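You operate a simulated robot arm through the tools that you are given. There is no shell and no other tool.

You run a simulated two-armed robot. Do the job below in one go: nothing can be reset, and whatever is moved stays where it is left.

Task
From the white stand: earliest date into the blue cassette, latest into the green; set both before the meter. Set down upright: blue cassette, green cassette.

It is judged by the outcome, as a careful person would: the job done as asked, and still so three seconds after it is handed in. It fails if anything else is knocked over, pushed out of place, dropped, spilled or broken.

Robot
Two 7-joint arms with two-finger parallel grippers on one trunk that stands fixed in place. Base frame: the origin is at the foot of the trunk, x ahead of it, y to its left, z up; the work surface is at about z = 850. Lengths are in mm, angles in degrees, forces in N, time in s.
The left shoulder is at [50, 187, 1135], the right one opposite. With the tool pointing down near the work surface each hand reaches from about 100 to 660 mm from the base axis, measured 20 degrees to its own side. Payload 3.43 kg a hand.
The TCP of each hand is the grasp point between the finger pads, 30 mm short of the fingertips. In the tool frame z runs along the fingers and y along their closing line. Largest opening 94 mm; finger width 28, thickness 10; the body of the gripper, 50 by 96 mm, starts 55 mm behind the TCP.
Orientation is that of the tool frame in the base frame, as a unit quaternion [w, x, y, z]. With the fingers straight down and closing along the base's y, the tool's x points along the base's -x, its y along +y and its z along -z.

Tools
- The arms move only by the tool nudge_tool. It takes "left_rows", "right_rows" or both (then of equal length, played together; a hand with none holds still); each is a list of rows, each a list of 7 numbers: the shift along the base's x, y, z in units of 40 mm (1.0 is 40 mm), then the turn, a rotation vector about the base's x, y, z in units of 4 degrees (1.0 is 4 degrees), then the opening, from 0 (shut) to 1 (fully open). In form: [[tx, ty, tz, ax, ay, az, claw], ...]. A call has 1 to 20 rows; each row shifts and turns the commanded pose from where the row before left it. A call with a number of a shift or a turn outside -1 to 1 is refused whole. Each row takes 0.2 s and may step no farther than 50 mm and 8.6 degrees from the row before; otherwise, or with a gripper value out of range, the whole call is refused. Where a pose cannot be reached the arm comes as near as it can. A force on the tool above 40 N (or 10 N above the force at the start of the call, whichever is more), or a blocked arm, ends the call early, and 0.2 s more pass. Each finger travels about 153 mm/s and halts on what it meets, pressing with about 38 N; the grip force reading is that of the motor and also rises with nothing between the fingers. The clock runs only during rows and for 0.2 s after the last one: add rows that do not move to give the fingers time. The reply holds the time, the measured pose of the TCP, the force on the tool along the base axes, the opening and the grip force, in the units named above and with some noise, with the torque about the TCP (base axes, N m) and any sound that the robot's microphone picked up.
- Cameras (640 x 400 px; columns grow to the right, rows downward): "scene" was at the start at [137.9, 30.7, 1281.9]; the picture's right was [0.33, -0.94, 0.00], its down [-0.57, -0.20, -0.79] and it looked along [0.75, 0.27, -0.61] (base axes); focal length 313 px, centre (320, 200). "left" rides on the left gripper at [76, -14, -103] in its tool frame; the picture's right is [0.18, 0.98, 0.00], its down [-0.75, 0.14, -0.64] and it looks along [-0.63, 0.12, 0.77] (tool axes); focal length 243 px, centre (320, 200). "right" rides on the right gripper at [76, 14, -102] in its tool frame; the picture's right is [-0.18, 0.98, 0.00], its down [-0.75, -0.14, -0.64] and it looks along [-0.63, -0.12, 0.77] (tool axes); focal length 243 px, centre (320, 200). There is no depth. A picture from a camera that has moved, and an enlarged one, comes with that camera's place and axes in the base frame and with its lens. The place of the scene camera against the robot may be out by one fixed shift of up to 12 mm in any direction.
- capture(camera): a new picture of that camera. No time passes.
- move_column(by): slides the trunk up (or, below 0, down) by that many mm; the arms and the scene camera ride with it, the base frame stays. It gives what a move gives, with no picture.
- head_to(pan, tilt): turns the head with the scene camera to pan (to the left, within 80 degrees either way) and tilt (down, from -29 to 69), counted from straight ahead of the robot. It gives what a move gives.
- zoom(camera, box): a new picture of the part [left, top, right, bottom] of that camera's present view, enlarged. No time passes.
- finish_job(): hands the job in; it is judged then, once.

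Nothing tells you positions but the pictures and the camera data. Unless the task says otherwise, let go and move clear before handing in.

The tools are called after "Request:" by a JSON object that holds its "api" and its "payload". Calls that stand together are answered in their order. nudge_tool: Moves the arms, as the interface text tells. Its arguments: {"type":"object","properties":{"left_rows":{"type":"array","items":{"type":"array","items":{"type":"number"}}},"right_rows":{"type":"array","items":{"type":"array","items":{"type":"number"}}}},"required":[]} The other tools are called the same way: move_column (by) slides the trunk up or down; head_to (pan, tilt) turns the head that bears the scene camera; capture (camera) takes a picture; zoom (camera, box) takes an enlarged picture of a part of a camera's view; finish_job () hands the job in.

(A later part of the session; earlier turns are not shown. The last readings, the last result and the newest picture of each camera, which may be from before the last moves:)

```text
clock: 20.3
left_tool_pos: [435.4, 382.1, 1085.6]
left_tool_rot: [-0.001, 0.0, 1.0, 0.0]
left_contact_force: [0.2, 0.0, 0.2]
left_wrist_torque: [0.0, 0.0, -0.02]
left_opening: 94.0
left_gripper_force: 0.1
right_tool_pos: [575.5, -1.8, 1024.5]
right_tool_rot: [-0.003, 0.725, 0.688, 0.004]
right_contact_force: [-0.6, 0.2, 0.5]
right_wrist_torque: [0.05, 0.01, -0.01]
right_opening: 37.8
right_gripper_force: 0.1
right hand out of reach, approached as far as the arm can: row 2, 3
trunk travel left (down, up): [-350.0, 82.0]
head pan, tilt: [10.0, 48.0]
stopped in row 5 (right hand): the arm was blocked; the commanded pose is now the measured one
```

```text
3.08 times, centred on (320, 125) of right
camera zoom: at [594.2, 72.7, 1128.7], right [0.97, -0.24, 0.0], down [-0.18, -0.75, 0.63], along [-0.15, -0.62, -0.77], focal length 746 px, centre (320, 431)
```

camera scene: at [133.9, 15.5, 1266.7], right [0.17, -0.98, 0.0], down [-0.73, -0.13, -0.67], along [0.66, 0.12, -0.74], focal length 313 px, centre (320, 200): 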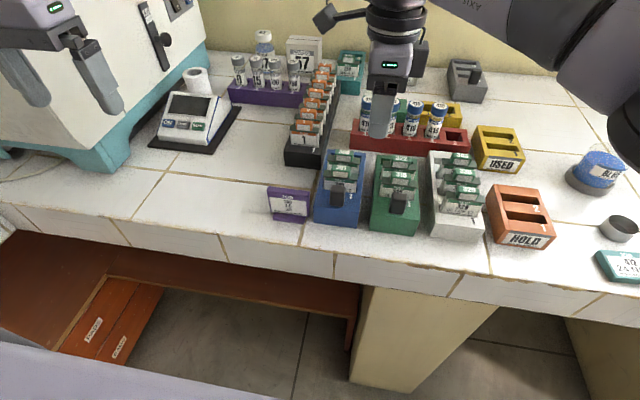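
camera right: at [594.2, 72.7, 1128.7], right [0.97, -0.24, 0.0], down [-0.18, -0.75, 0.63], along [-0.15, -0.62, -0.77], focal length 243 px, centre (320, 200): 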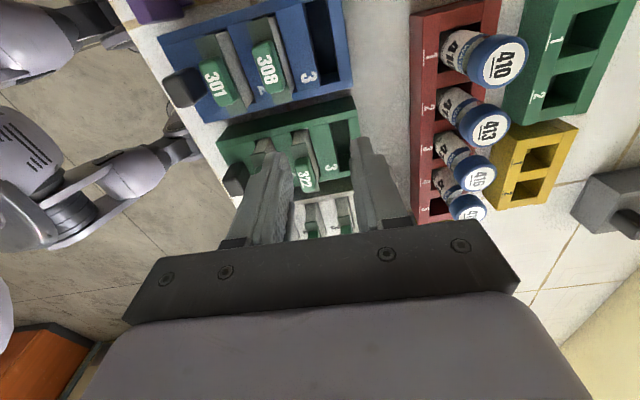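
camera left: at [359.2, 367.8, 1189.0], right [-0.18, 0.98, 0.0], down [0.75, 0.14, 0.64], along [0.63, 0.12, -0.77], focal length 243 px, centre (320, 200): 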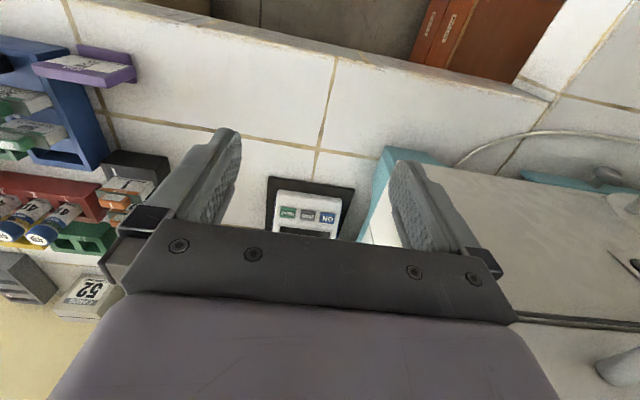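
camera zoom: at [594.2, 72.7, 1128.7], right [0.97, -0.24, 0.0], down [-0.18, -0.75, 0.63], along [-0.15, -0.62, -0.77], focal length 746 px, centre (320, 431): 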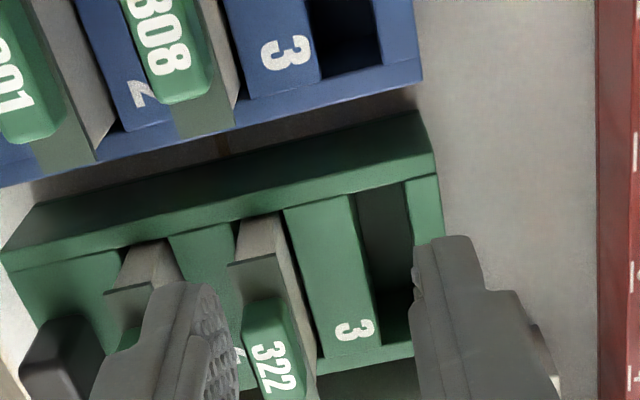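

With -90° yaw the arm can't reach blue slot 3. The card bodies are about 13 mm thick in 18 mm slots, so closing across y is fine too, and I'll turn back to 0° yaw and test reach there.

Request:
{"api": "nudge_tool", "payload": {"right_rows": [[-0.3, -0.3, 0.5, 0, 0, 1, 0.6], [-0.2, -0.2, 0.5, 0, 0, 1, 0.6], [0, 0, 0, 0, 0, 1, 0.6], [0, 0, 0, 0, 0, 1, 0.6], [0, 0, 0, 0, 0, 1, 0.6], [0, 0, 0, 0, 0, 1, 0.6], [0, 0, 0, 0, 0, 1, 0.6], [0, 0, 0, 0, 0, 1, 0.6], [0, 0, 0, 0, 0, 1, 0.6], [0, 0, 0, 0, 0, 1, 0.6], [0, 0, 0, 0, 0, 1, 0.6], [0, 0, 0, 0, 0, 1, 0.6], [0, 0, 0, 0, 0, 1, 0.6], [0, 0, 0, 0, 0, 1, 0.6], [0, 0, 0, 0, 0, 1, 0.6], [0, 0, 0, 0, 0, 1, 0.6], [0, 0, 0, 0, 0, 1, 0.6], [0, 0, 0, 0, 0, 1, 0.6], [0, 0, 0, 0, 0, 1, 0.6], [0, 0, 0, 0, 0, 1, 0.6]]}}

```text
clock: 24.5
left_tool_pos: [436.3, 381.7, 1083.9]
left_tool_rot: [-0.001, 0.0, 1.0, 0.0]
left_contact_force: [0.2, 0.0, 0.1]
left_wrist_torque: [-0.01, 0.0, -0.03]
left_opening: 93.9
left_gripper_force: 0.1
right_tool_pos: [553.5, -18.2, 1065.1]
right_tool_rot: [-0.005, 0.11, 0.994, 0.003]
right_contact_force: [-0.5, -0.8, -0.9]
right_wrist_torque: [0.0, 0.03, -0.01]
right_opening: 56.3
right_gripper_force: 0.1
trunk travel left (down, up): [-350.0, 82.0]
head pan, tilt: [10.0, 48.0]
```

Request:
{"api": "nudge_tool", "payload": {"right_rows": [[0, 0, 0, -0.05, -0.07, 0.8, 0.6], [0, 0, 0, -0.05, -0.06, 0.8, 0.6], [0.2, 0.4, 0, 0, 0, 0.8, 0.6], [0.2, 0.4, -0.2, 0, 0, 0.75, 0.6], [0.2, 0.4, -0.4, 0, 0, 0, 0.6], [0.2, 0.3, -0.4, 0, 0, 0, 0.6], [0, 0, 0, 0, 0, 0, 0.6], [0, 0, 0, 0, 0, 0, 0.6]]}}

Request:
{"api": "capture", "payload": {"camera": "right"}}

Request:
{"api": "zoom", "payload": {"camera": "right", "box": [220, 30, 420, 170]}}

```text
clock: 26.5
left_tool_pos: [435.8, 382.5, 1083.8]
left_tool_rot: [0.0, 0.0, 1.0, -0.001]
left_contact_force: [-0.1, 0.7, -0.1]
left_wrist_torque: [0.01, -0.01, 0.0]
left_opening: 93.9
left_gripper_force: 0.1
right_tool_pos: [576.4, -2.0, 1031.2]
right_tool_rot: [0.003, 0.028, 1.0, 0.005]
right_contact_force: [1.1, -0.4, 0.3]
right_wrist_torque: [-0.01, -0.02, -0.04]
right_opening: 56.0
right_gripper_force: 0.0
right hand out of reach, approached as far as the arm can: row 4, 5, 6
trunk travel left (down, up): [-350.0, 82.0]
head pan, tilt: [10.0, 48.0]
stopped in row 8 (right hand): the arm was blocked; the commanded pose is now the measured one
```

```text
taken
camera right: at [500.0, 16.3, 1133.4], right [0.24, 0.97, 0.01], down [0.74, -0.19, 0.64], along [0.63, -0.15, -0.76], focal length 243 px, centre (320, 200)
```

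right: 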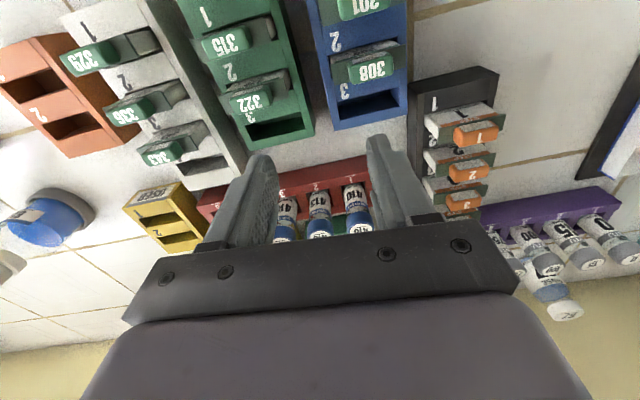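

```text
2.86 times, centred on (320, 100) of right
camera zoom: at [500.0, 16.3, 1133.4], right [0.24, 0.97, 0.01], down [0.74, -0.19, 0.64], along [0.63, -0.15, -0.76], focal length 693 px, centre (320, 486)
```

zoom: 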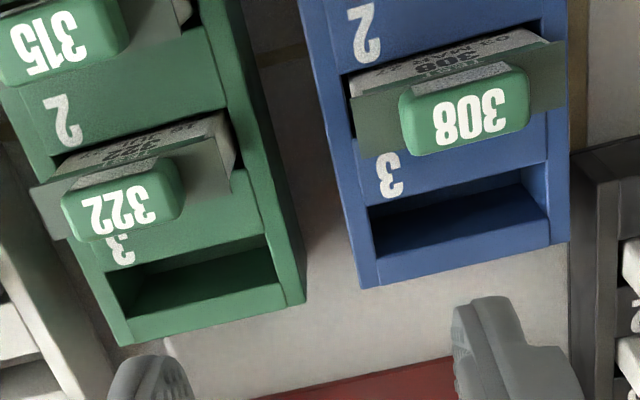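

The right arm tops out about 570 mm from its shoulder, so it can reach green slot 3 but not blue slot 3, while the left arm can reach both blue slot 3 and white slot 1. Plan: right hand moves 336 to green, then left hand moves 329 to blue. I'll level the right hand and go above 336.

Request:
{"api": "nudge_tool", "payload": {"right_rows": [[-0.29, -0.9, 0, -0.07, 0.05, 0.4, 0.6], [-0.29, -0.9, 0, -0.07, 0.04, 0.4, 0.6], [-0.29, -0.93, 0, 0, 0, 0, 0.6], [-0.29, -0.93, 0, 0, 0, 0, 0.6], [0, 0, 0, 0, 0, 0, 0.6], [0, 0, 0, 0, 0, 0, 0.6]]}}

Request:
{"api": "move_column", "payload": {"by": 40}}

Request:
{"api": "capture", "payload": {"camera": "right"}}

```text
clock: 27.9
left_tool_pos: [436.3, 382.6, 1085.4]
left_tool_rot: [0.001, 0.0, 1.0, 0.0]
left_contact_force: [0.6, 0.7, -1.0]
left_wrist_torque: [0.0, -0.02, -0.03]
left_opening: 94.0
left_gripper_force: 0.0
right_tool_pos: [528.9, -141.8, 1029.9]
right_tool_rot: [0.0, -0.002, 1.0, 0.0]
right_contact_force: [0.6, -0.2, 0.4]
right_wrist_torque: [0.02, 0.01, -0.01]
right_opening: 56.6
right_gripper_force: 0.0
trunk travel left (down, up): [-350.0, 82.0]
head pan, tilt: [10.0, 48.0]
```

```text
clock: 28.8
left_tool_pos: [435.4, 382.0, 1125.3]
left_tool_rot: [0.0, 0.0, 1.0, 0.0]
left_contact_force: [-0.4, 0.0, -0.1]
left_wrist_torque: [0.02, 0.02, 0.01]
left_opening: 93.8
left_gripper_force: 0.1
right_tool_pos: [529.6, -142.0, 1067.8]
right_tool_rot: [0.0, -0.002, 1.0, -0.001]
right_contact_force: [0.2, -0.2, -1.3]
right_wrist_torque: [0.01, 0.01, 0.0]
right_opening: 56.4
right_gripper_force: 0.0
trunk travel left (down, up): [-390.0, 42.0]
head pan, tilt: [10.0, 48.0]
```

```text
taken
camera right: at [453.4, -128.4, 1172.2], right [0.18, 0.98, 0.0], down [0.75, -0.14, 0.64], along [0.63, -0.12, -0.77], focal length 243 px, centre (320, 200)
```

right: 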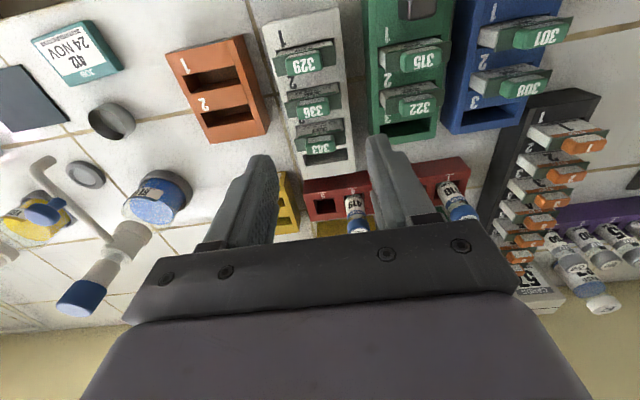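

Request:
{"api": "zoom", "payload": {"camera": "right", "box": [265, 30, 365, 95]}}

Request:
{"api": "zoom", "payload": {"camera": "right", "box": [270, 85, 360, 145]}}

Request:
{"api": "zoom", "payload": {"camera": "right", "box": [365, 80, 455, 140]}}

```text
6.15 times, centred on (315, 62) of right
camera zoom: at [453.4, -128.4, 1172.2], right [0.18, 0.98, 0.0], down [0.75, -0.14, 0.64], along [0.63, -0.12, -0.77], focal length 1493 px, centre (351, 1046)
```

zoom: 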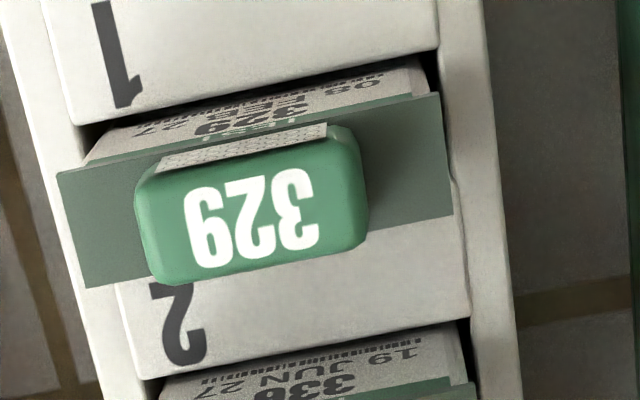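

```text
6.67 times, centred on (315, 115) of right
camera zoom: at [453.4, -128.4, 1172.2], right [0.18, 0.98, 0.0], down [0.75, -0.14, 0.64], along [0.63, -0.12, -0.77], focal length 1618 px, centre (353, 767)
```

zoom: 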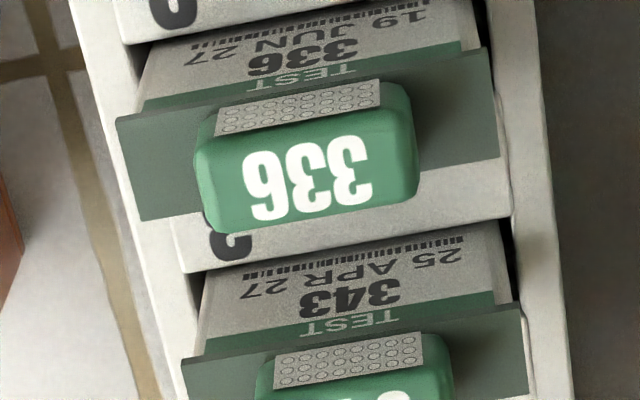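

```text
6.67 times, centred on (410, 110) of right
camera zoom: at [453.4, -128.4, 1172.2], right [0.18, 0.98, 0.0], down [0.75, -0.14, 0.64], along [0.63, -0.12, -0.77], focal length 1618 px, centre (-280, 800)
```

zoom: 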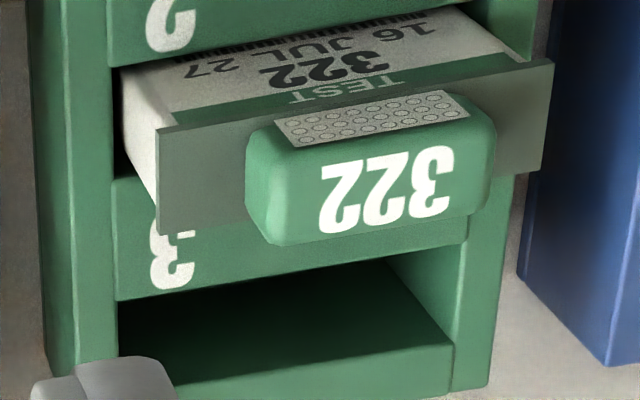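

336's tab centre comes out near (535, -150.4) with top z≈937 and the plate under it at about z=920. I'll go to just above it and check alignment.

Request:
{"api": "nudge_tool", "payload": {"right_rows": [[0.07, -0.11, -0.75, 0, 0, 0, 0.6], [0.07, -0.1, -0.75, 0, 0, 0, 0.6], [0, 0, 0, 0, 0, 0, 0.6], [0, 0, 0, 0, 0, 0, 0.6]]}}

Request:
{"api": "capture", "payload": {"camera": "right"}}

Request:
{"api": "zoom", "payload": {"camera": "right", "box": [230, 80, 400, 190]}}

```text
clock: 29.8
left_tool_pos: [435.7, 381.9, 1123.7]
left_tool_rot: [0.001, 0.0, 1.0, 0.0]
left_contact_force: [0.4, -0.1, -0.4]
left_wrist_torque: [0.0, -0.03, -0.01]
left_opening: 93.7
left_gripper_force: 0.0
right_tool_pos: [535.3, -152.1, 1009.5]
right_tool_rot: [0.0, -0.003, 1.0, 0.0]
right_contact_force: [-0.2, 0.2, 0.2]
right_wrist_torque: [0.01, 0.02, 0.0]
right_opening: 56.4
right_gripper_force: 0.0
trunk travel left (down, up): [-390.0, 42.0]
head pan, tilt: [10.0, 48.0]
```

```text
taken
camera right: at [458.8, -139.0, 1111.5], right [0.18, 0.98, 0.0], down [0.75, -0.14, 0.64], along [0.63, -0.12, -0.77], focal length 243 px, centre (320, 200)
```

right: 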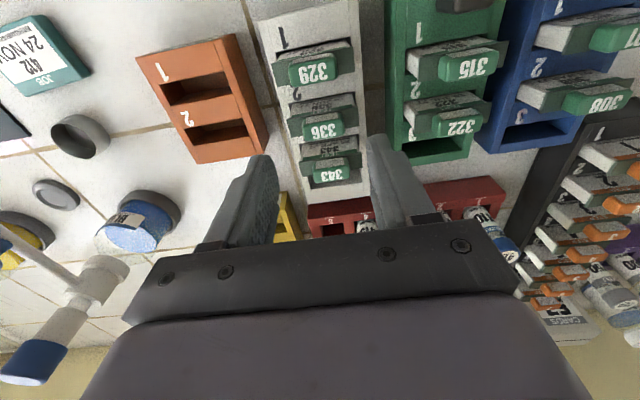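

```text
3.64 times, centred on (315, 135) of right
camera zoom: at [458.8, -139.0, 1111.5], right [0.18, 0.98, 0.0], down [0.75, -0.14, 0.64], along [0.63, -0.12, -0.77], focal length 882 px, centre (338, 436)
```

zoom: 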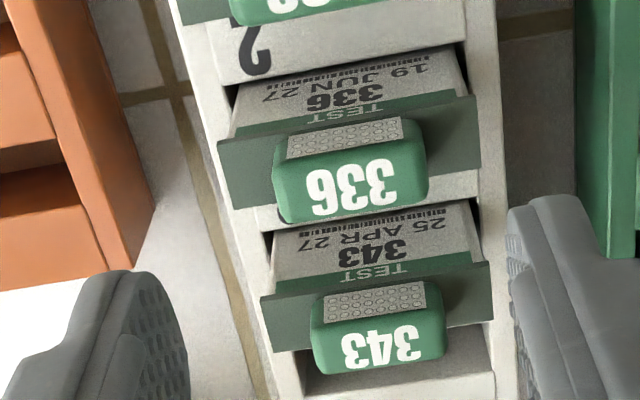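

Request:
{"api": "nudge_tool", "payload": {"right_rows": [[0, 0.05, -0.6, 0, 0, 0, 0.6], [0, 0, -0.55, 0, 0, 0, 0.6], [0, 0, 0, 0, 0, 0, 0.6], [0, 0, 0, 0, 0, 0, 0.6]]}}

Request:
{"api": "capture", "payload": {"camera": "right"}}

Request:
{"api": "zoom", "payload": {"camera": "right", "box": [230, 80, 400, 190]}}

Request:
{"api": "capture", "payload": {"camera": "scene"}}

```text
clock: 30.8
left_tool_pos: [436.8, 382.4, 1125.3]
left_tool_rot: [0.0, -0.001, 1.0, 0.0]
left_contact_force: [0.5, -0.6, 0.9]
left_wrist_torque: [0.0, -0.02, 0.02]
left_opening: 93.9
left_gripper_force: 0.0
right_tool_pos: [534.0, -148.7, 963.5]
right_tool_rot: [0.001, -0.003, 1.0, 0.0]
right_contact_force: [0.2, 0.2, -0.6]
right_wrist_torque: [-0.03, -0.02, -0.02]
right_opening: 56.6
right_gripper_force: 0.0
trunk travel left (down, up): [-390.0, 42.0]
head pan, tilt: [10.0, 48.0]
```

```text
taken
camera right: at [458.7, -134.4, 1065.8], right [0.18, 0.98, 0.0], down [0.75, -0.14, 0.64], along [0.63, -0.12, -0.77], focal length 243 px, centre (320, 200)
```

right: 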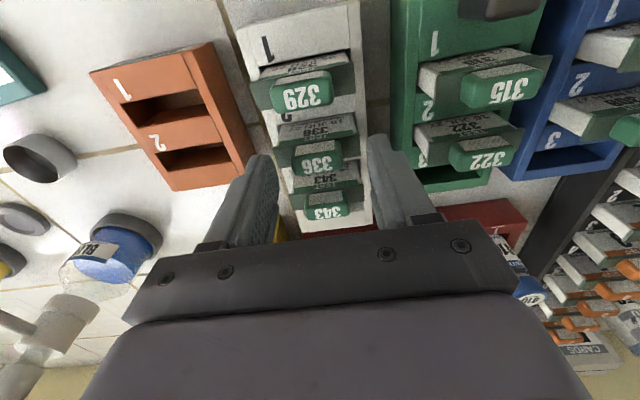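

```text
3.64 times, centred on (315, 135) of right
camera zoom: at [458.7, -134.4, 1065.8], right [0.18, 0.98, 0.0], down [0.75, -0.14, 0.64], along [0.63, -0.12, -0.77], focal length 882 px, centre (338, 436)
```

zoom: 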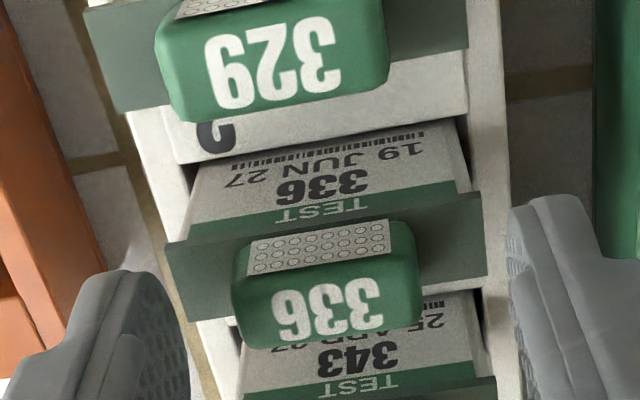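

```text
taken
camera scene: at [133.9, 15.5, 1306.7], right [0.17, -0.98, 0.0], down [-0.73, -0.13, -0.67], along [0.66, 0.12, -0.74], focal length 313 px, centre (320, 200)
```

scene: 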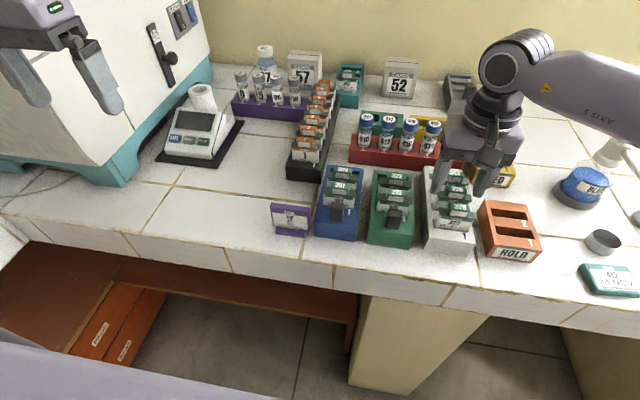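

Request:
{"api": "nudge_tool", "payload": {"right_rows": [[0.03, -0.05, -0.13, 0, 0, 0, 0.6], [0, 0, -0.13, 0, 0, 0, 0.6], [0, 0, 0, 0, 0, 0, 0.6], [0, 0, 0, 0, 0, 0, 0.6]]}}

Request:
{"api": "zoom", "payload": {"camera": "right", "box": [230, 80, 400, 190]}}

Request:
{"api": "zoom", "payload": {"camera": "scene", "box": [410, 120, 530, 250]}}

```text
clock: 31.8
left_tool_pos: [435.8, 381.2, 1125.1]
left_tool_rot: [0.0, -0.001, 1.0, -0.001]
left_contact_force: [0.8, -0.7, 0.0]
left_wrist_torque: [-0.02, 0.01, -0.03]
left_opening: 94.0
left_gripper_force: 0.2
right_tool_pos: [535.5, -150.1, 952.1]
right_tool_rot: [0.0, -0.002, 1.0, -0.001]
right_contact_force: [0.5, -0.5, -0.3]
right_wrist_torque: [0.01, -0.02, -0.02]
right_opening: 56.4
right_gripper_force: 0.1
trunk travel left (down, up): [-390.0, 42.0]
head pan, tilt: [10.0, 48.0]
```

```text
3.64 times, centred on (315, 135) of right
camera zoom: at [459.2, -136.3, 1054.8], right [0.18, 0.98, 0.0], down [0.75, -0.14, 0.64], along [0.63, -0.12, -0.77], focal length 882 px, centre (338, 436)
```

zoom: 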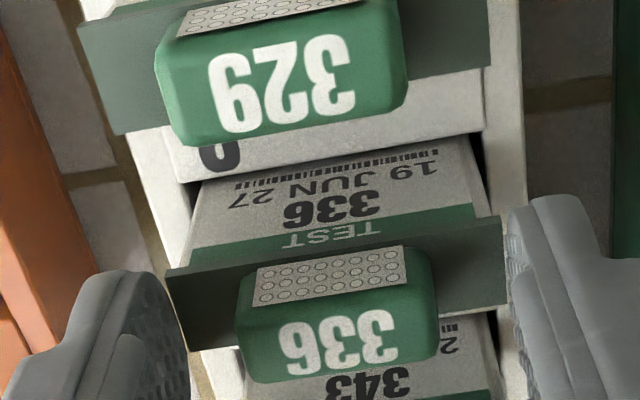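

```text
3.08 times, centred on (470, 185) of scene
camera zoom: at [133.9, 15.5, 1306.7], right [0.17, -0.98, 0.0], down [-0.73, -0.13, -0.67], along [0.66, 0.12, -0.74], focal length 962 px, centre (-142, 246)
```

zoom: 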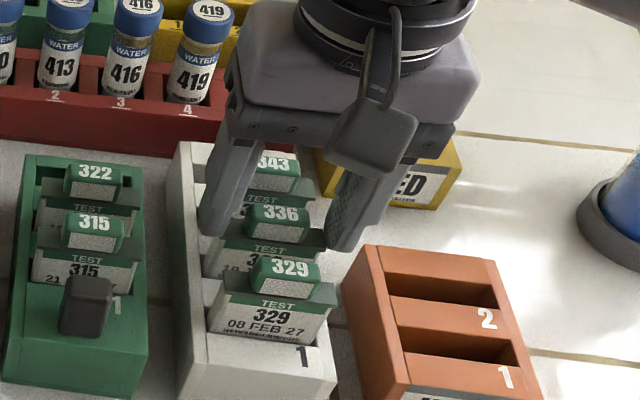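

Fingers straddle 336's tab at the right height with no contact. Closing the grip.

Request:
{"api": "nudge_tool", "payload": {"right_rows": [[0, 0, 0, 0, 0, 0, 0], [0, 0, 0, 0, 0, 0, 0], [0, 0, 0, 0, 0, 0, 0]]}}

Request:
{"api": "zoom", "payload": {"camera": "right", "box": [230, 80, 400, 190]}}

```text
clock: 32.5
left_tool_pos: [435.0, 381.8, 1125.2]
left_tool_rot: [-0.001, -0.001, 1.0, 0.0]
left_contact_force: [-0.2, -0.4, -0.2]
left_wrist_torque: [0.0, -0.02, 0.01]
left_opening: 93.9
left_gripper_force: 0.0
right_tool_pos: [534.9, -149.4, 951.6]
right_tool_rot: [0.0, -0.002, 1.0, -0.001]
right_contact_force: [-0.3, -0.2, 0.2]
right_wrist_torque: [0.01, 0.03, 0.02]
right_opening: 53.7
right_gripper_force: 38.1
trunk travel left (down, up): [-390.0, 42.0]
head pan, tilt: [10.0, 48.0]
```

```text
3.64 times, centred on (315, 135) of right
camera zoom: at [459.2, -136.2, 1054.9], right [0.18, 0.98, 0.0], down [0.75, -0.14, 0.64], along [0.63, -0.12, -0.77], focal length 882 px, centre (338, 436)
```

zoom: 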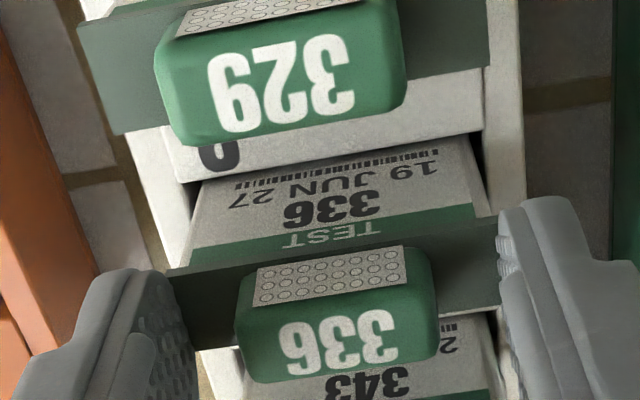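

The grip stopped at 53.7 mm, so the fingers are on the wide plate, not the tab. I'll look closely before deciding how to hold it.

Request:
{"api": "zoom", "payload": {"camera": "scene", "box": [465, 165, 525, 215]}}

Request:
{"api": "zoom", "payload": {"camera": "scene", "box": [420, 160, 480, 210]}}

Request:
{"api": "zoom", "payload": {"camera": "right", "box": [260, 130, 380, 210]}}

```text
8.00 times, centred on (495, 190) of scene
camera zoom: at [133.9, 15.5, 1306.7], right [0.17, -0.98, 0.0], down [-0.73, -0.13, -0.67], along [0.66, 0.12, -0.74], focal length 2501 px, centre (-1080, 280)
```

zoom: 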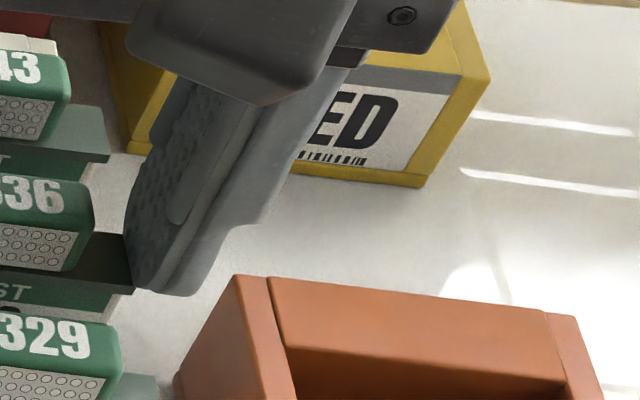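

```text
8.00 times, centred on (450, 185) of scene
camera zoom: at [133.9, 15.5, 1306.7], right [0.17, -0.98, 0.0], down [-0.73, -0.13, -0.67], along [0.66, 0.12, -0.74], focal length 2501 px, centre (-720, 320)
```

zoom: 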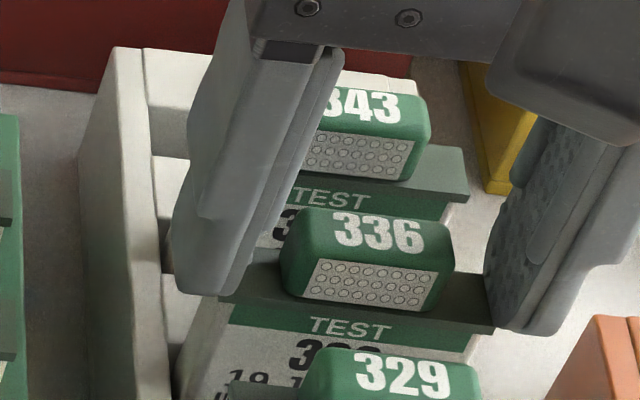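

```text
5.00 times, centred on (320, 170) of right
camera zoom: at [459.2, -136.2, 1054.9], right [0.18, 0.98, 0.0], down [0.75, -0.14, 0.64], along [0.63, -0.12, -0.77], focal length 1213 px, centre (320, 350)
```

zoom: 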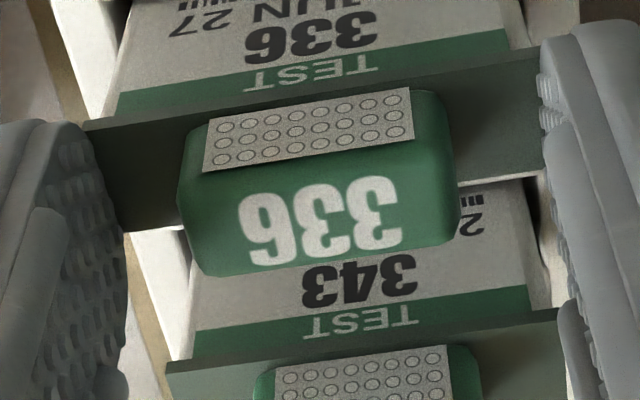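

Request:
{"api": "nudge_tool", "payload": {"right_rows": [[0, 0, 0, 0, 0, 0, 0.64], [0, 0, 0.15, 0, 0, 0, 0.64], [0, -0.02, 0, 0, 0, 0, 0.64], [0, 0, 0, 0, 0, 0, 0], [0, 0, 0, 0, 0, 0, 0], [0, 0, 0, 0, 0, 0, 0]]}}

Request:
{"api": "zoom", "payload": {"camera": "right", "box": [230, 80, 400, 190]}}

Request:
{"api": "zoom", "payload": {"camera": "scene", "box": [435, 160, 515, 215]}}

```text
clock: 34.0
left_tool_pos: [436.3, 381.1, 1125.8]
left_tool_rot: [0.0, 0.0, 1.0, 0.0]
left_contact_force: [-0.8, 0.2, -0.3]
left_wrist_torque: [-0.02, 0.0, 0.03]
left_opening: 94.1
left_gripper_force: 0.0
right_tool_pos: [534.8, -150.7, 958.6]
right_tool_rot: [0.0, -0.003, 1.0, 0.0]
right_contact_force: [0.9, 0.8, 1.6]
right_wrist_torque: [-0.04, -0.06, 0.01]
right_opening: 30.4
right_gripper_force: 37.7
trunk travel left (down, up): [-390.0, 42.0]
head pan, tilt: [10.0, 48.0]
```

```text
3.64 times, centred on (315, 135) of right
camera zoom: at [459.0, -137.6, 1061.9], right [0.18, 0.98, 0.0], down [0.75, -0.14, 0.64], along [0.63, -0.12, -0.77], focal length 882 px, centre (338, 436)
```

zoom: 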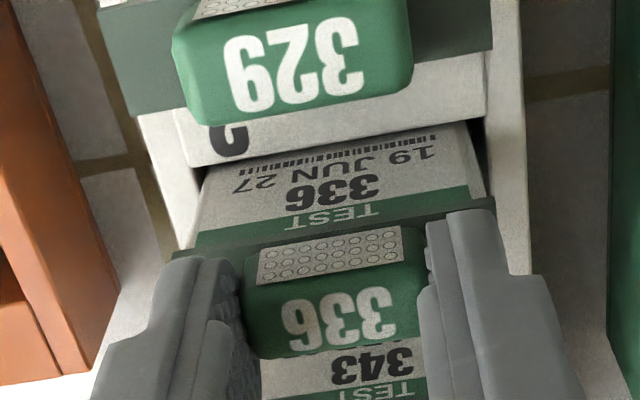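

```text
7.27 times, centred on (475, 188) of scene
camera zoom: at [133.8, 15.6, 1306.7], right [0.17, -0.98, 0.0], down [-0.73, -0.13, -0.67], along [0.66, 0.12, -0.74], focal length 2274 px, centre (-807, 291)
```

zoom: 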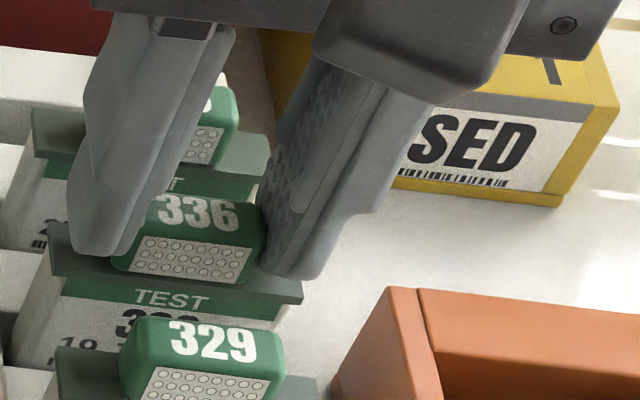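

The grip is now on the tab (30.4 mm, 38 N), just above the plate. I'll lift slowly and check that only 336 rises.

Request:
{"api": "nudge_tool", "payload": {"right_rows": [[0, 0, 0.2, 0, 0, 0, 0], [0, 0, 0.3, 0, 0, 0, 0], [0, 0, 0.4, 0, 0, 0, 0], [0, 0, 0.4, 0, 0, 0, 0], [0, 0, 0, 0, 0, 0, 0]]}}

Request:
{"api": "capture", "payload": {"camera": "right"}}

Request:
{"api": "zoom", "payload": {"camera": "scene", "box": [400, 110, 540, 260]}}

```text
clock: 35.1
left_tool_pos: [435.4, 382.3, 1124.9]
left_tool_rot: [0.0, 0.0, 1.0, 0.0]
left_contact_force: [0.7, 0.7, 0.0]
left_wrist_torque: [0.0, -0.01, -0.01]
left_opening: 93.9
left_gripper_force: 0.2
right_tool_pos: [535.5, -151.9, 1010.8]
right_tool_rot: [0.0, -0.003, 1.0, 0.0]
right_contact_force: [-0.3, 0.2, -0.8]
right_wrist_torque: [0.01, -0.01, 0.04]
right_opening: 30.7
right_gripper_force: 37.8
trunk travel left (down, up): [-390.0, 42.0]
head pan, tilt: [10.0, 48.0]
```

```text
taken
camera right: at [460.5, -138.5, 1113.5], right [0.18, 0.98, 0.0], down [0.75, -0.14, 0.64], along [0.63, -0.12, -0.77], focal length 243 px, centre (320, 200)
```

right: 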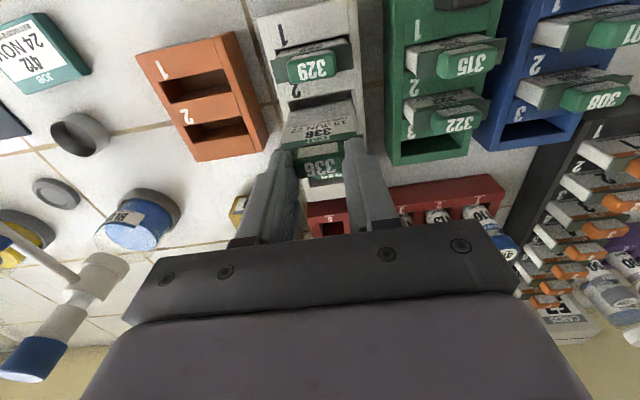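

```text
2.67 times, centred on (470, 185) of scene
camera zoom: at [134.0, 15.5, 1306.7], right [0.17, -0.98, 0.0], down [-0.73, -0.13, -0.67], along [0.66, 0.12, -0.74], focal length 834 px, centre (-80, 240)
```

zoom: 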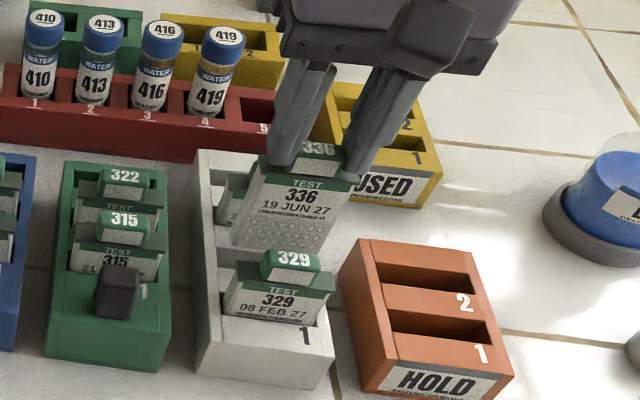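

336 (19 JUN 27) is coming up cleanly and nothing else moved. I'll keep lifting until it clears the neighbouring tabs.

Request:
{"api": "nudge_tool", "payload": {"right_rows": [[0, 0, 0.5, 0, 0, 0, 0], [0, 0, 0.5, 0, 0, 0, 0], [0, 0, 0.25, 0, 0, 0, 0], [0, 0, 0, 0, 0, 0, 0]]}}

Request:
{"api": "capture", "payload": {"camera": "right"}}

Request:
{"api": "zoom", "payload": {"camera": "scene", "box": [360, 80, 540, 260]}}

Request:
{"api": "zoom", "payload": {"camera": "right", "box": [230, 80, 400, 190]}}

```text
clock: 36.1
left_tool_pos: [435.8, 381.9, 1124.7]
left_tool_rot: [0.0, 0.0, 1.0, 0.0]
left_contact_force: [0.3, -0.5, 0.5]
left_wrist_torque: [-0.01, 0.0, -0.01]
left_opening: 93.4
left_gripper_force: 0.0
right_tool_pos: [537.8, -150.5, 1061.2]
right_tool_rot: [0.0, -0.003, 1.0, 0.0]
right_contact_force: [0.6, -1.1, -0.7]
right_wrist_torque: [0.02, 0.02, -0.02]
right_opening: 30.3
right_gripper_force: 37.6
trunk travel left (down, up): [-390.0, 42.0]
head pan, tilt: [10.0, 48.0]
```

```text
taken
camera right: at [461.0, -136.6, 1163.7], right [0.18, 0.98, 0.0], down [0.75, -0.14, 0.64], along [0.63, -0.12, -0.77], focal length 243 px, centre (320, 200)
```

right: 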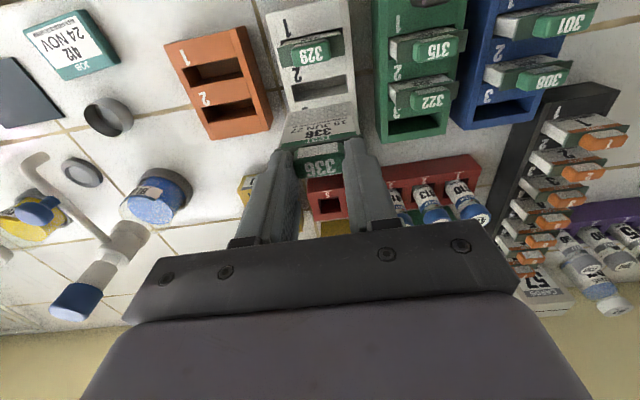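

```text
2.22 times, centred on (450, 170) of scene
camera zoom: at [134.0, 15.4, 1306.7], right [0.17, -0.98, 0.0], down [-0.73, -0.13, -0.67], along [0.66, 0.12, -0.74], focal length 695 px, centre (31, 267)
```

zoom: 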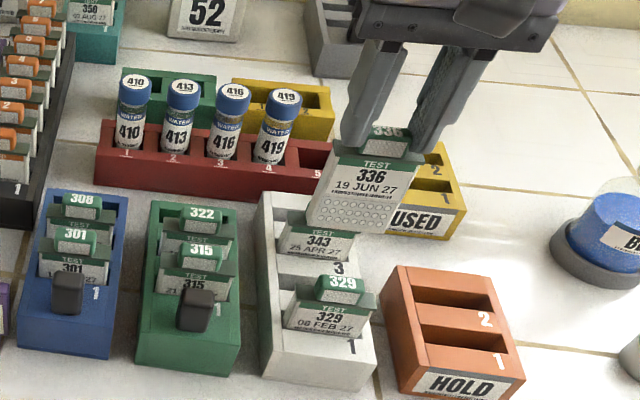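

```text
3.64 times, centred on (315, 135) of right
camera zoom: at [461.0, -136.6, 1163.7], right [0.18, 0.98, 0.0], down [0.75, -0.14, 0.64], along [0.63, -0.12, -0.77], focal length 882 px, centre (338, 436)
```

zoom: 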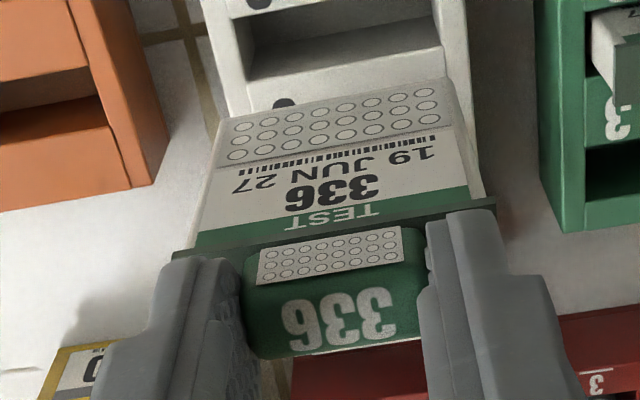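

336 is held and hanging clear, with its bottom near z=966. White slot 2 and green slot 3 are both visible in this frame, so I'll zoom in on both for an accurate offset.

Request:
{"api": "zoom", "payload": {"camera": "right", "box": [275, 55, 365, 115]}}

Request:
{"api": "zoom", "payload": {"camera": "right", "box": [365, 85, 455, 145]}}

Request:
{"api": "zoom", "payload": {"camera": "scene", "box": [435, 110, 515, 190]}}

```text
6.67 times, centred on (320, 85) of right
camera zoom: at [461.0, -136.6, 1163.7], right [0.18, 0.98, 0.0], down [0.75, -0.14, 0.64], along [0.63, -0.12, -0.77], focal length 1618 px, centre (320, 967)
```

zoom: 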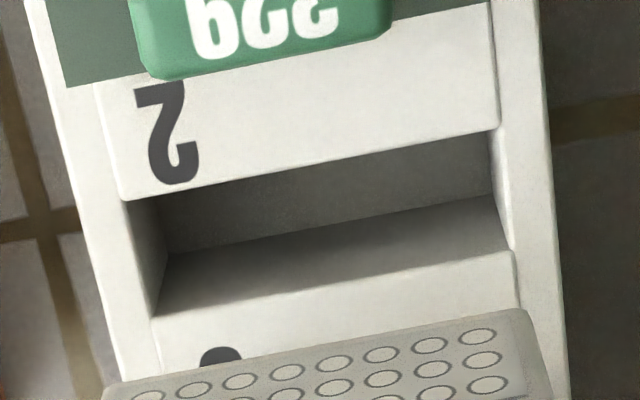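

```text
6.67 times, centred on (410, 115) of right
camera zoom: at [461.0, -136.6, 1163.7], right [0.18, 0.98, 0.0], down [0.75, -0.14, 0.64], along [0.63, -0.12, -0.77], focal length 1618 px, centre (-280, 767)
```

zoom: 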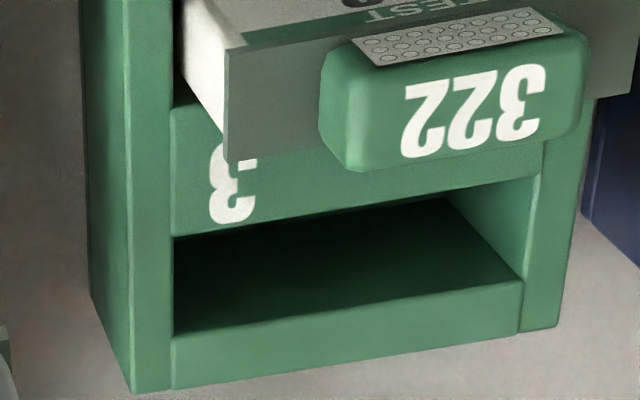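

```text
5.00 times, centred on (475, 150) of scene
camera zoom: at [134.0, 15.4, 1306.7], right [0.17, -0.98, 0.0], down [-0.73, -0.13, -0.67], along [0.66, 0.12, -0.74], focal length 1563 px, centre (-455, 450)
```

zoom: 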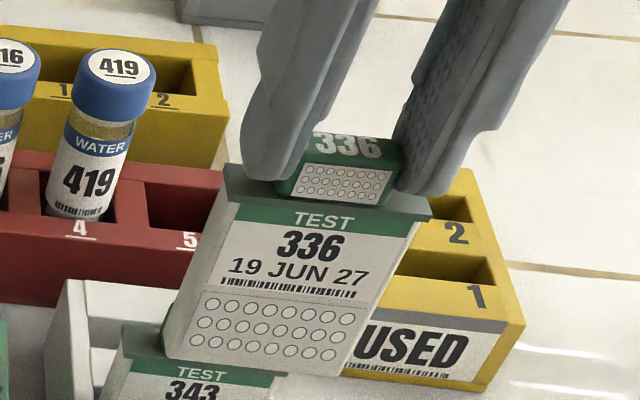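

White slot 2 measures x 523.8–541.8 and green slot 3 x 580.3–598.8, so the card must shift about +56 in x and +99.5 in y. That is near the reach limit, so I'll raise the trunk another 40 mm first for margin.

Request:
{"api": "move_column", "payload": {"by": 40}}

Request:
{"api": "nudge_tool", "payload": {"right_rows": [[0.3, 0.5, -0.3, 0, 0, 0, 0], [0.3, 0.5, -0.3, 0, 0, 0, 0], [0.3, 0.5, -0.2, 0, 0, 0, 0], [0.3, 0.5, 0, 0, 0, 0, 0], [0.13, 0.5, 0, 0, 0, 0, 0], [0, 0, 0, 0, 0, 0, 0], [0, 0, 0, 0, 0, 0, 0]]}}

Request:
{"api": "capture", "payload": {"camera": "right"}}

Request:
{"api": "capture", "payload": {"camera": "scene"}}

```text
clock: 37.0
left_tool_pos: [435.4, 382.1, 1165.6]
left_tool_rot: [0.0, 0.0, 1.0, 0.0]
left_contact_force: [-0.4, -0.7, -0.6]
left_wrist_torque: [-0.02, -0.01, -0.03]
left_opening: 93.9
left_gripper_force: 0.0
right_tool_pos: [537.2, -148.9, 1100.3]
right_tool_rot: [-0.001, -0.003, 1.0, 0.0]
right_contact_force: [0.3, 0.8, -0.4]
right_wrist_torque: [-0.04, 0.0, -0.01]
right_opening: 30.6
right_gripper_force: 38.0
trunk travel left (down, up): [-430.0, 2.0]
head pan, tilt: [10.0, 48.0]
```

```text
clock: 38.6
left_tool_pos: [435.5, 381.6, 1165.2]
left_tool_rot: [0.0, -0.001, 1.0, 0.0]
left_contact_force: [0.1, 0.3, -0.1]
left_wrist_torque: [-0.01, -0.01, -0.01]
left_opening: 94.1
left_gripper_force: 0.1
right_tool_pos: [591.0, -51.1, 1068.6]
right_tool_rot: [0.001, -0.003, 1.0, -0.001]
right_contact_force: [0.2, -0.2, -0.8]
right_wrist_torque: [-0.02, -0.02, -0.04]
right_opening: 30.8
right_gripper_force: 38.0
trunk travel left (down, up): [-430.0, 2.0]
head pan, tilt: [10.0, 48.0]
```

```text
taken
camera right: at [515.4, -37.6, 1171.4], right [0.18, 0.98, 0.0], down [0.75, -0.14, 0.64], along [0.63, -0.12, -0.77], focal length 243 px, centre (320, 200)
```

right: 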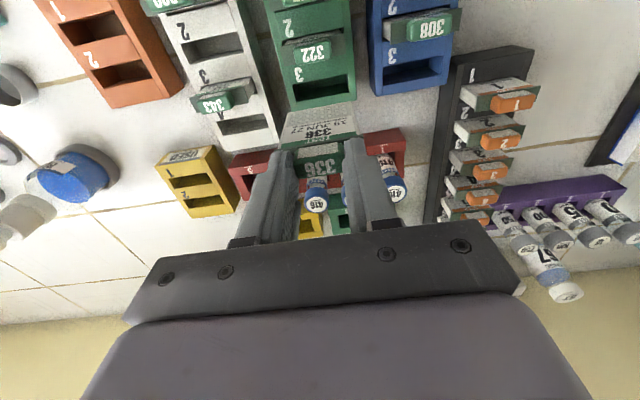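

```text
taken
camera scene: at [133.9, 15.7, 1346.7], right [0.17, -0.98, 0.0], down [-0.73, -0.13, -0.67], along [0.66, 0.12, -0.74], focal length 313 px, centre (320, 200)
```

scene: 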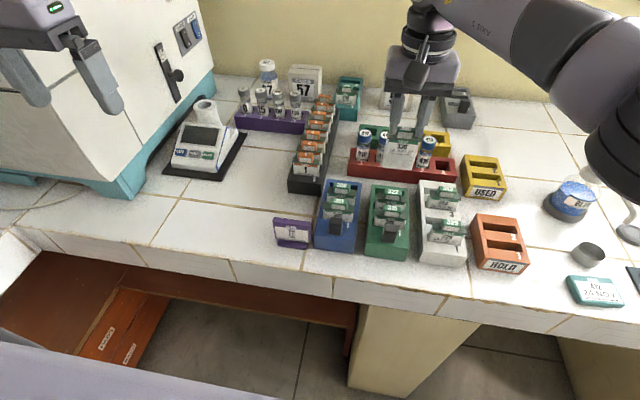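

I'm above green slot 3 with 336. I'll zoom in to check the card's lower edge against the slot before lowering.

Request:
{"api": "zoom", "payload": {"camera": "right", "box": [250, 50, 390, 145]}}

Request:
{"api": "zoom", "payload": {"camera": "scene", "box": [340, 80, 480, 260]}}

```text
4.21 times, centred on (320, 98) of right
camera zoom: at [515.4, -37.6, 1171.4], right [0.18, 0.98, 0.0], down [0.75, -0.14, 0.64], along [0.63, -0.12, -0.77], focal length 1022 px, centre (320, 632)
```

zoom: 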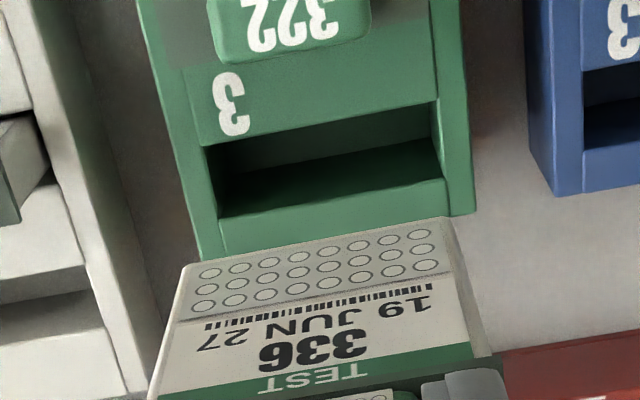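

```text
2.22 times, centred on (410, 170) of scene
camera zoom: at [133.9, 15.7, 1346.7], right [0.17, -0.98, 0.0], down [-0.73, -0.13, -0.67], along [0.66, 0.12, -0.74], focal length 695 px, centre (120, 267)
```

zoom: 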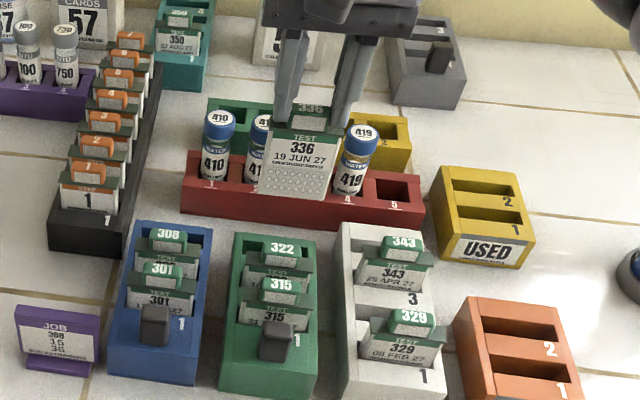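

The card's lower edge lines up over green slot 3, with about 2–3 mm clearance front and back and centred in y. Lowering to just above the slot.

Request:
{"api": "nudge_tool", "payload": {"right_rows": [[0, 0, -0.5, 0, 0, 0, 0], [0, 0, -0.5, 0, 0, 0, 0], [0, 0, -0.4, 0, 0, 0, 0], [0, 0, -0.3, 0, 0, 0, 0], [0, 0, 0, 0, 0, 0, 0], [0, 0, 0, 0, 0, 0, 0]]}}

Request:
{"api": "zoom", "payload": {"camera": "right", "box": [240, 60, 400, 160]}}

Request:
{"api": "zoom", "payload": {"camera": "scene", "box": [360, 120, 460, 200]}}

```text
clock: 40.0
left_tool_pos: [435.7, 381.9, 1164.1]
left_tool_rot: [0.0, 0.001, 1.0, 0.0]
left_contact_force: [0.2, -0.8, 0.4]
left_wrist_torque: [-0.02, 0.01, -0.03]
left_opening: 93.8
left_gripper_force: 0.0
right_tool_pos: [591.0, -49.4, 1001.1]
right_tool_rot: [0.001, -0.002, 1.0, 0.0]
right_contact_force: [0.1, 0.7, 0.4]
right_wrist_torque: [0.02, -0.03, 0.01]
right_opening: 30.6
right_gripper_force: 37.8
trunk travel left (down, up): [-430.0, 2.0]
head pan, tilt: [10.0, 48.0]
```

```text
4.00 times, centred on (320, 110) of right
camera zoom: at [514.0, -35.8, 1103.5], right [0.18, 0.98, 0.0], down [0.75, -0.14, 0.64], along [0.63, -0.12, -0.77], focal length 970 px, centre (320, 560)
```

zoom: 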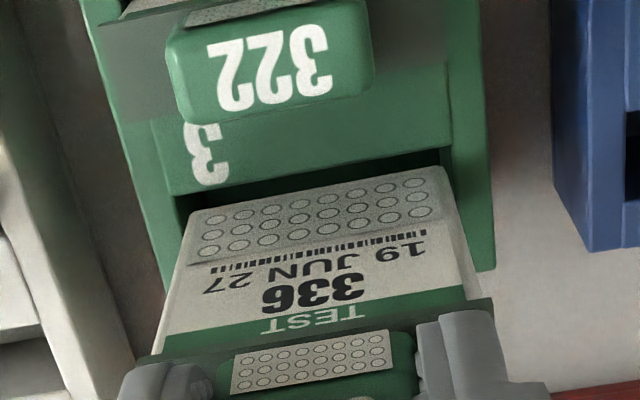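

```text
5.00 times, centred on (410, 160) of scene
camera zoom: at [134.0, 15.5, 1346.7], right [0.17, -0.98, 0.0], down [-0.73, -0.13, -0.67], along [0.66, 0.12, -0.74], focal length 1563 px, centre (-130, 400)
```

zoom: 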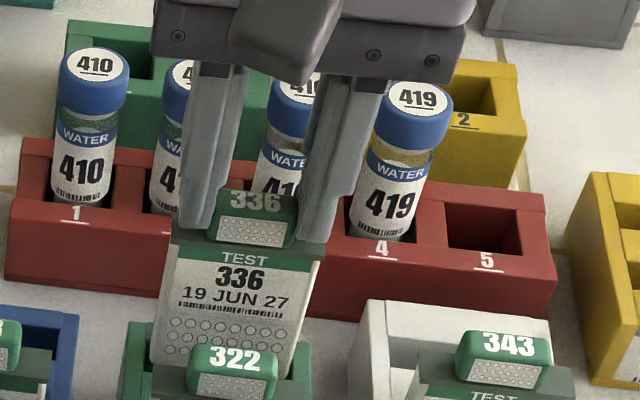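

Request:
{"api": "nudge_tool", "payload": {"right_rows": [[0, -0.03, -0.1, 0, 0, 0, 0], [0, 0, -0.15, 0, 0, 0, 0], [0, 0, -0.15, 0, 0, 0, 0], [0, 0, -0.15, 0, 0, 0, 0], [0, 0, 0, 0, 0, 0, 0]]}}

Request:
{"api": "zoom", "payload": {"camera": "right", "box": [240, 60, 400, 160]}}

Request:
{"api": "zoom", "payload": {"camera": "scene", "box": [360, 120, 460, 200]}}

```text
clock: 41.2
left_tool_pos: [435.9, 383.0, 1165.7]
left_tool_rot: [0.0, 0.0, 1.0, 0.0]
left_contact_force: [0.5, 0.6, -0.5]
left_wrist_torque: [0.01, 0.01, -0.03]
left_opening: 94.1
left_gripper_force: 0.1
right_tool_pos: [591.0, -51.4, 979.0]
right_tool_rot: [0.0, -0.003, 1.0, 0.0]
right_contact_force: [0.3, 1.0, 0.8]
right_wrist_torque: [0.07, -0.02, -0.01]
right_opening: 30.5
right_gripper_force: 38.0
trunk travel left (down, up): [-430.0, 2.0]
head pan, tilt: [10.0, 48.0]
```

```text
4.00 times, centred on (320, 110) of right
camera zoom: at [514.5, -38.5, 1081.8], right [0.18, 0.98, 0.0], down [0.75, -0.14, 0.64], along [0.63, -0.11, -0.77], focal length 970 px, centre (320, 560)
```

zoom: 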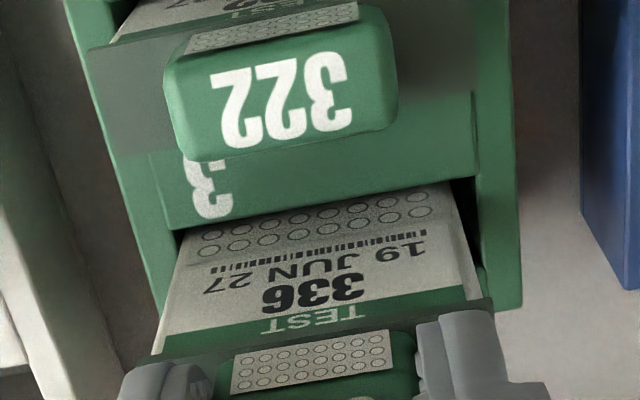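

```text
5.00 times, centred on (410, 160) of scene
camera zoom: at [133.9, 15.6, 1346.7], right [0.17, -0.98, 0.0], down [-0.73, -0.13, -0.67], along [0.66, 0.12, -0.74], focal length 1563 px, centre (-130, 400)
```

zoom: 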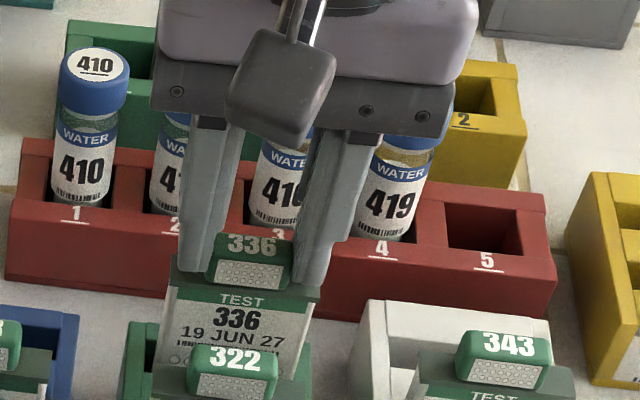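

Request:
{"api": "nudge_tool", "payload": {"right_rows": [[0, 0, -0.15, 0, 0, 0, 0], [0, 0, -0.15, 0, 0, 0, 0], [0, 0, -0.12, 0, 0, 0, 0], [0, 0, 0, 0, 0, 0, 0]]}}

Request:
{"api": "zoom", "payload": {"camera": "right", "box": [240, 60, 400, 160]}}

Request:
{"api": "zoom", "payload": {"camera": "scene", "box": [360, 120, 460, 200]}}

```text
clock: 42.2
left_tool_pos: [435.1, 382.0, 1165.8]
left_tool_rot: [0.001, 0.001, 1.0, 0.0]
left_contact_force: [0.0, 0.9, 0.3]
left_wrist_torque: [0.01, -0.01, -0.01]
left_opening: 94.3
left_gripper_force: 0.1
right_tool_pos: [590.3, -51.3, 961.9]
right_tool_rot: [0.0, -0.002, 1.0, 0.0]
right_contact_force: [0.1, 0.0, -0.4]
right_wrist_torque: [0.01, 0.01, 0.02]
right_opening: 30.7
right_gripper_force: 37.7
trunk travel left (down, up): [-430.0, 2.0]
head pan, tilt: [10.0, 48.0]
```

```text
4.00 times, centred on (320, 110) of right
camera zoom: at [513.9, -38.2, 1064.2], right [0.18, 0.98, 0.0], down [0.75, -0.14, 0.64], along [0.63, -0.12, -0.77], focal length 970 px, centre (320, 560)
```

zoom: 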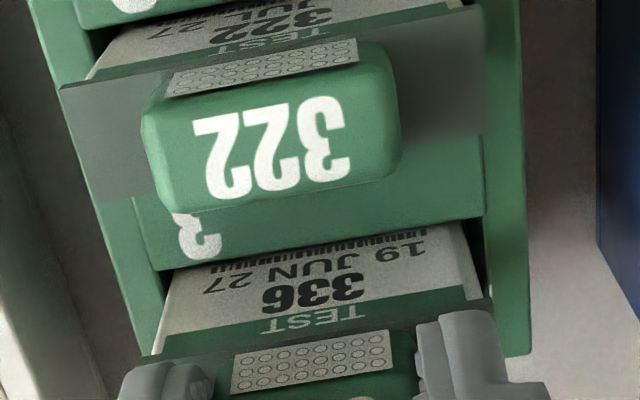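

```text
5.00 times, centred on (410, 160) of scene
camera zoom: at [133.9, 15.5, 1346.7], right [0.17, -0.98, 0.0], down [-0.73, -0.13, -0.67], along [0.66, 0.12, -0.74], focal length 1563 px, centre (-130, 400)
```

zoom: 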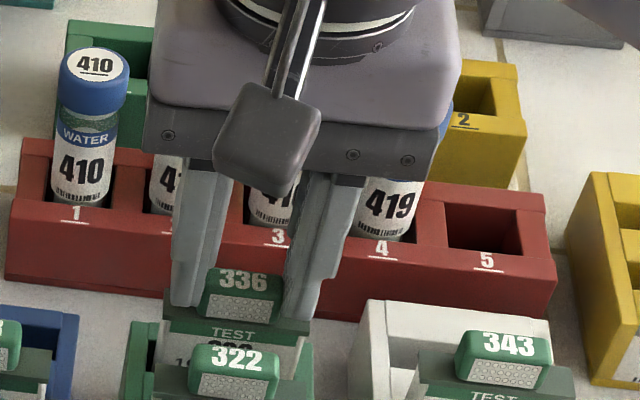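

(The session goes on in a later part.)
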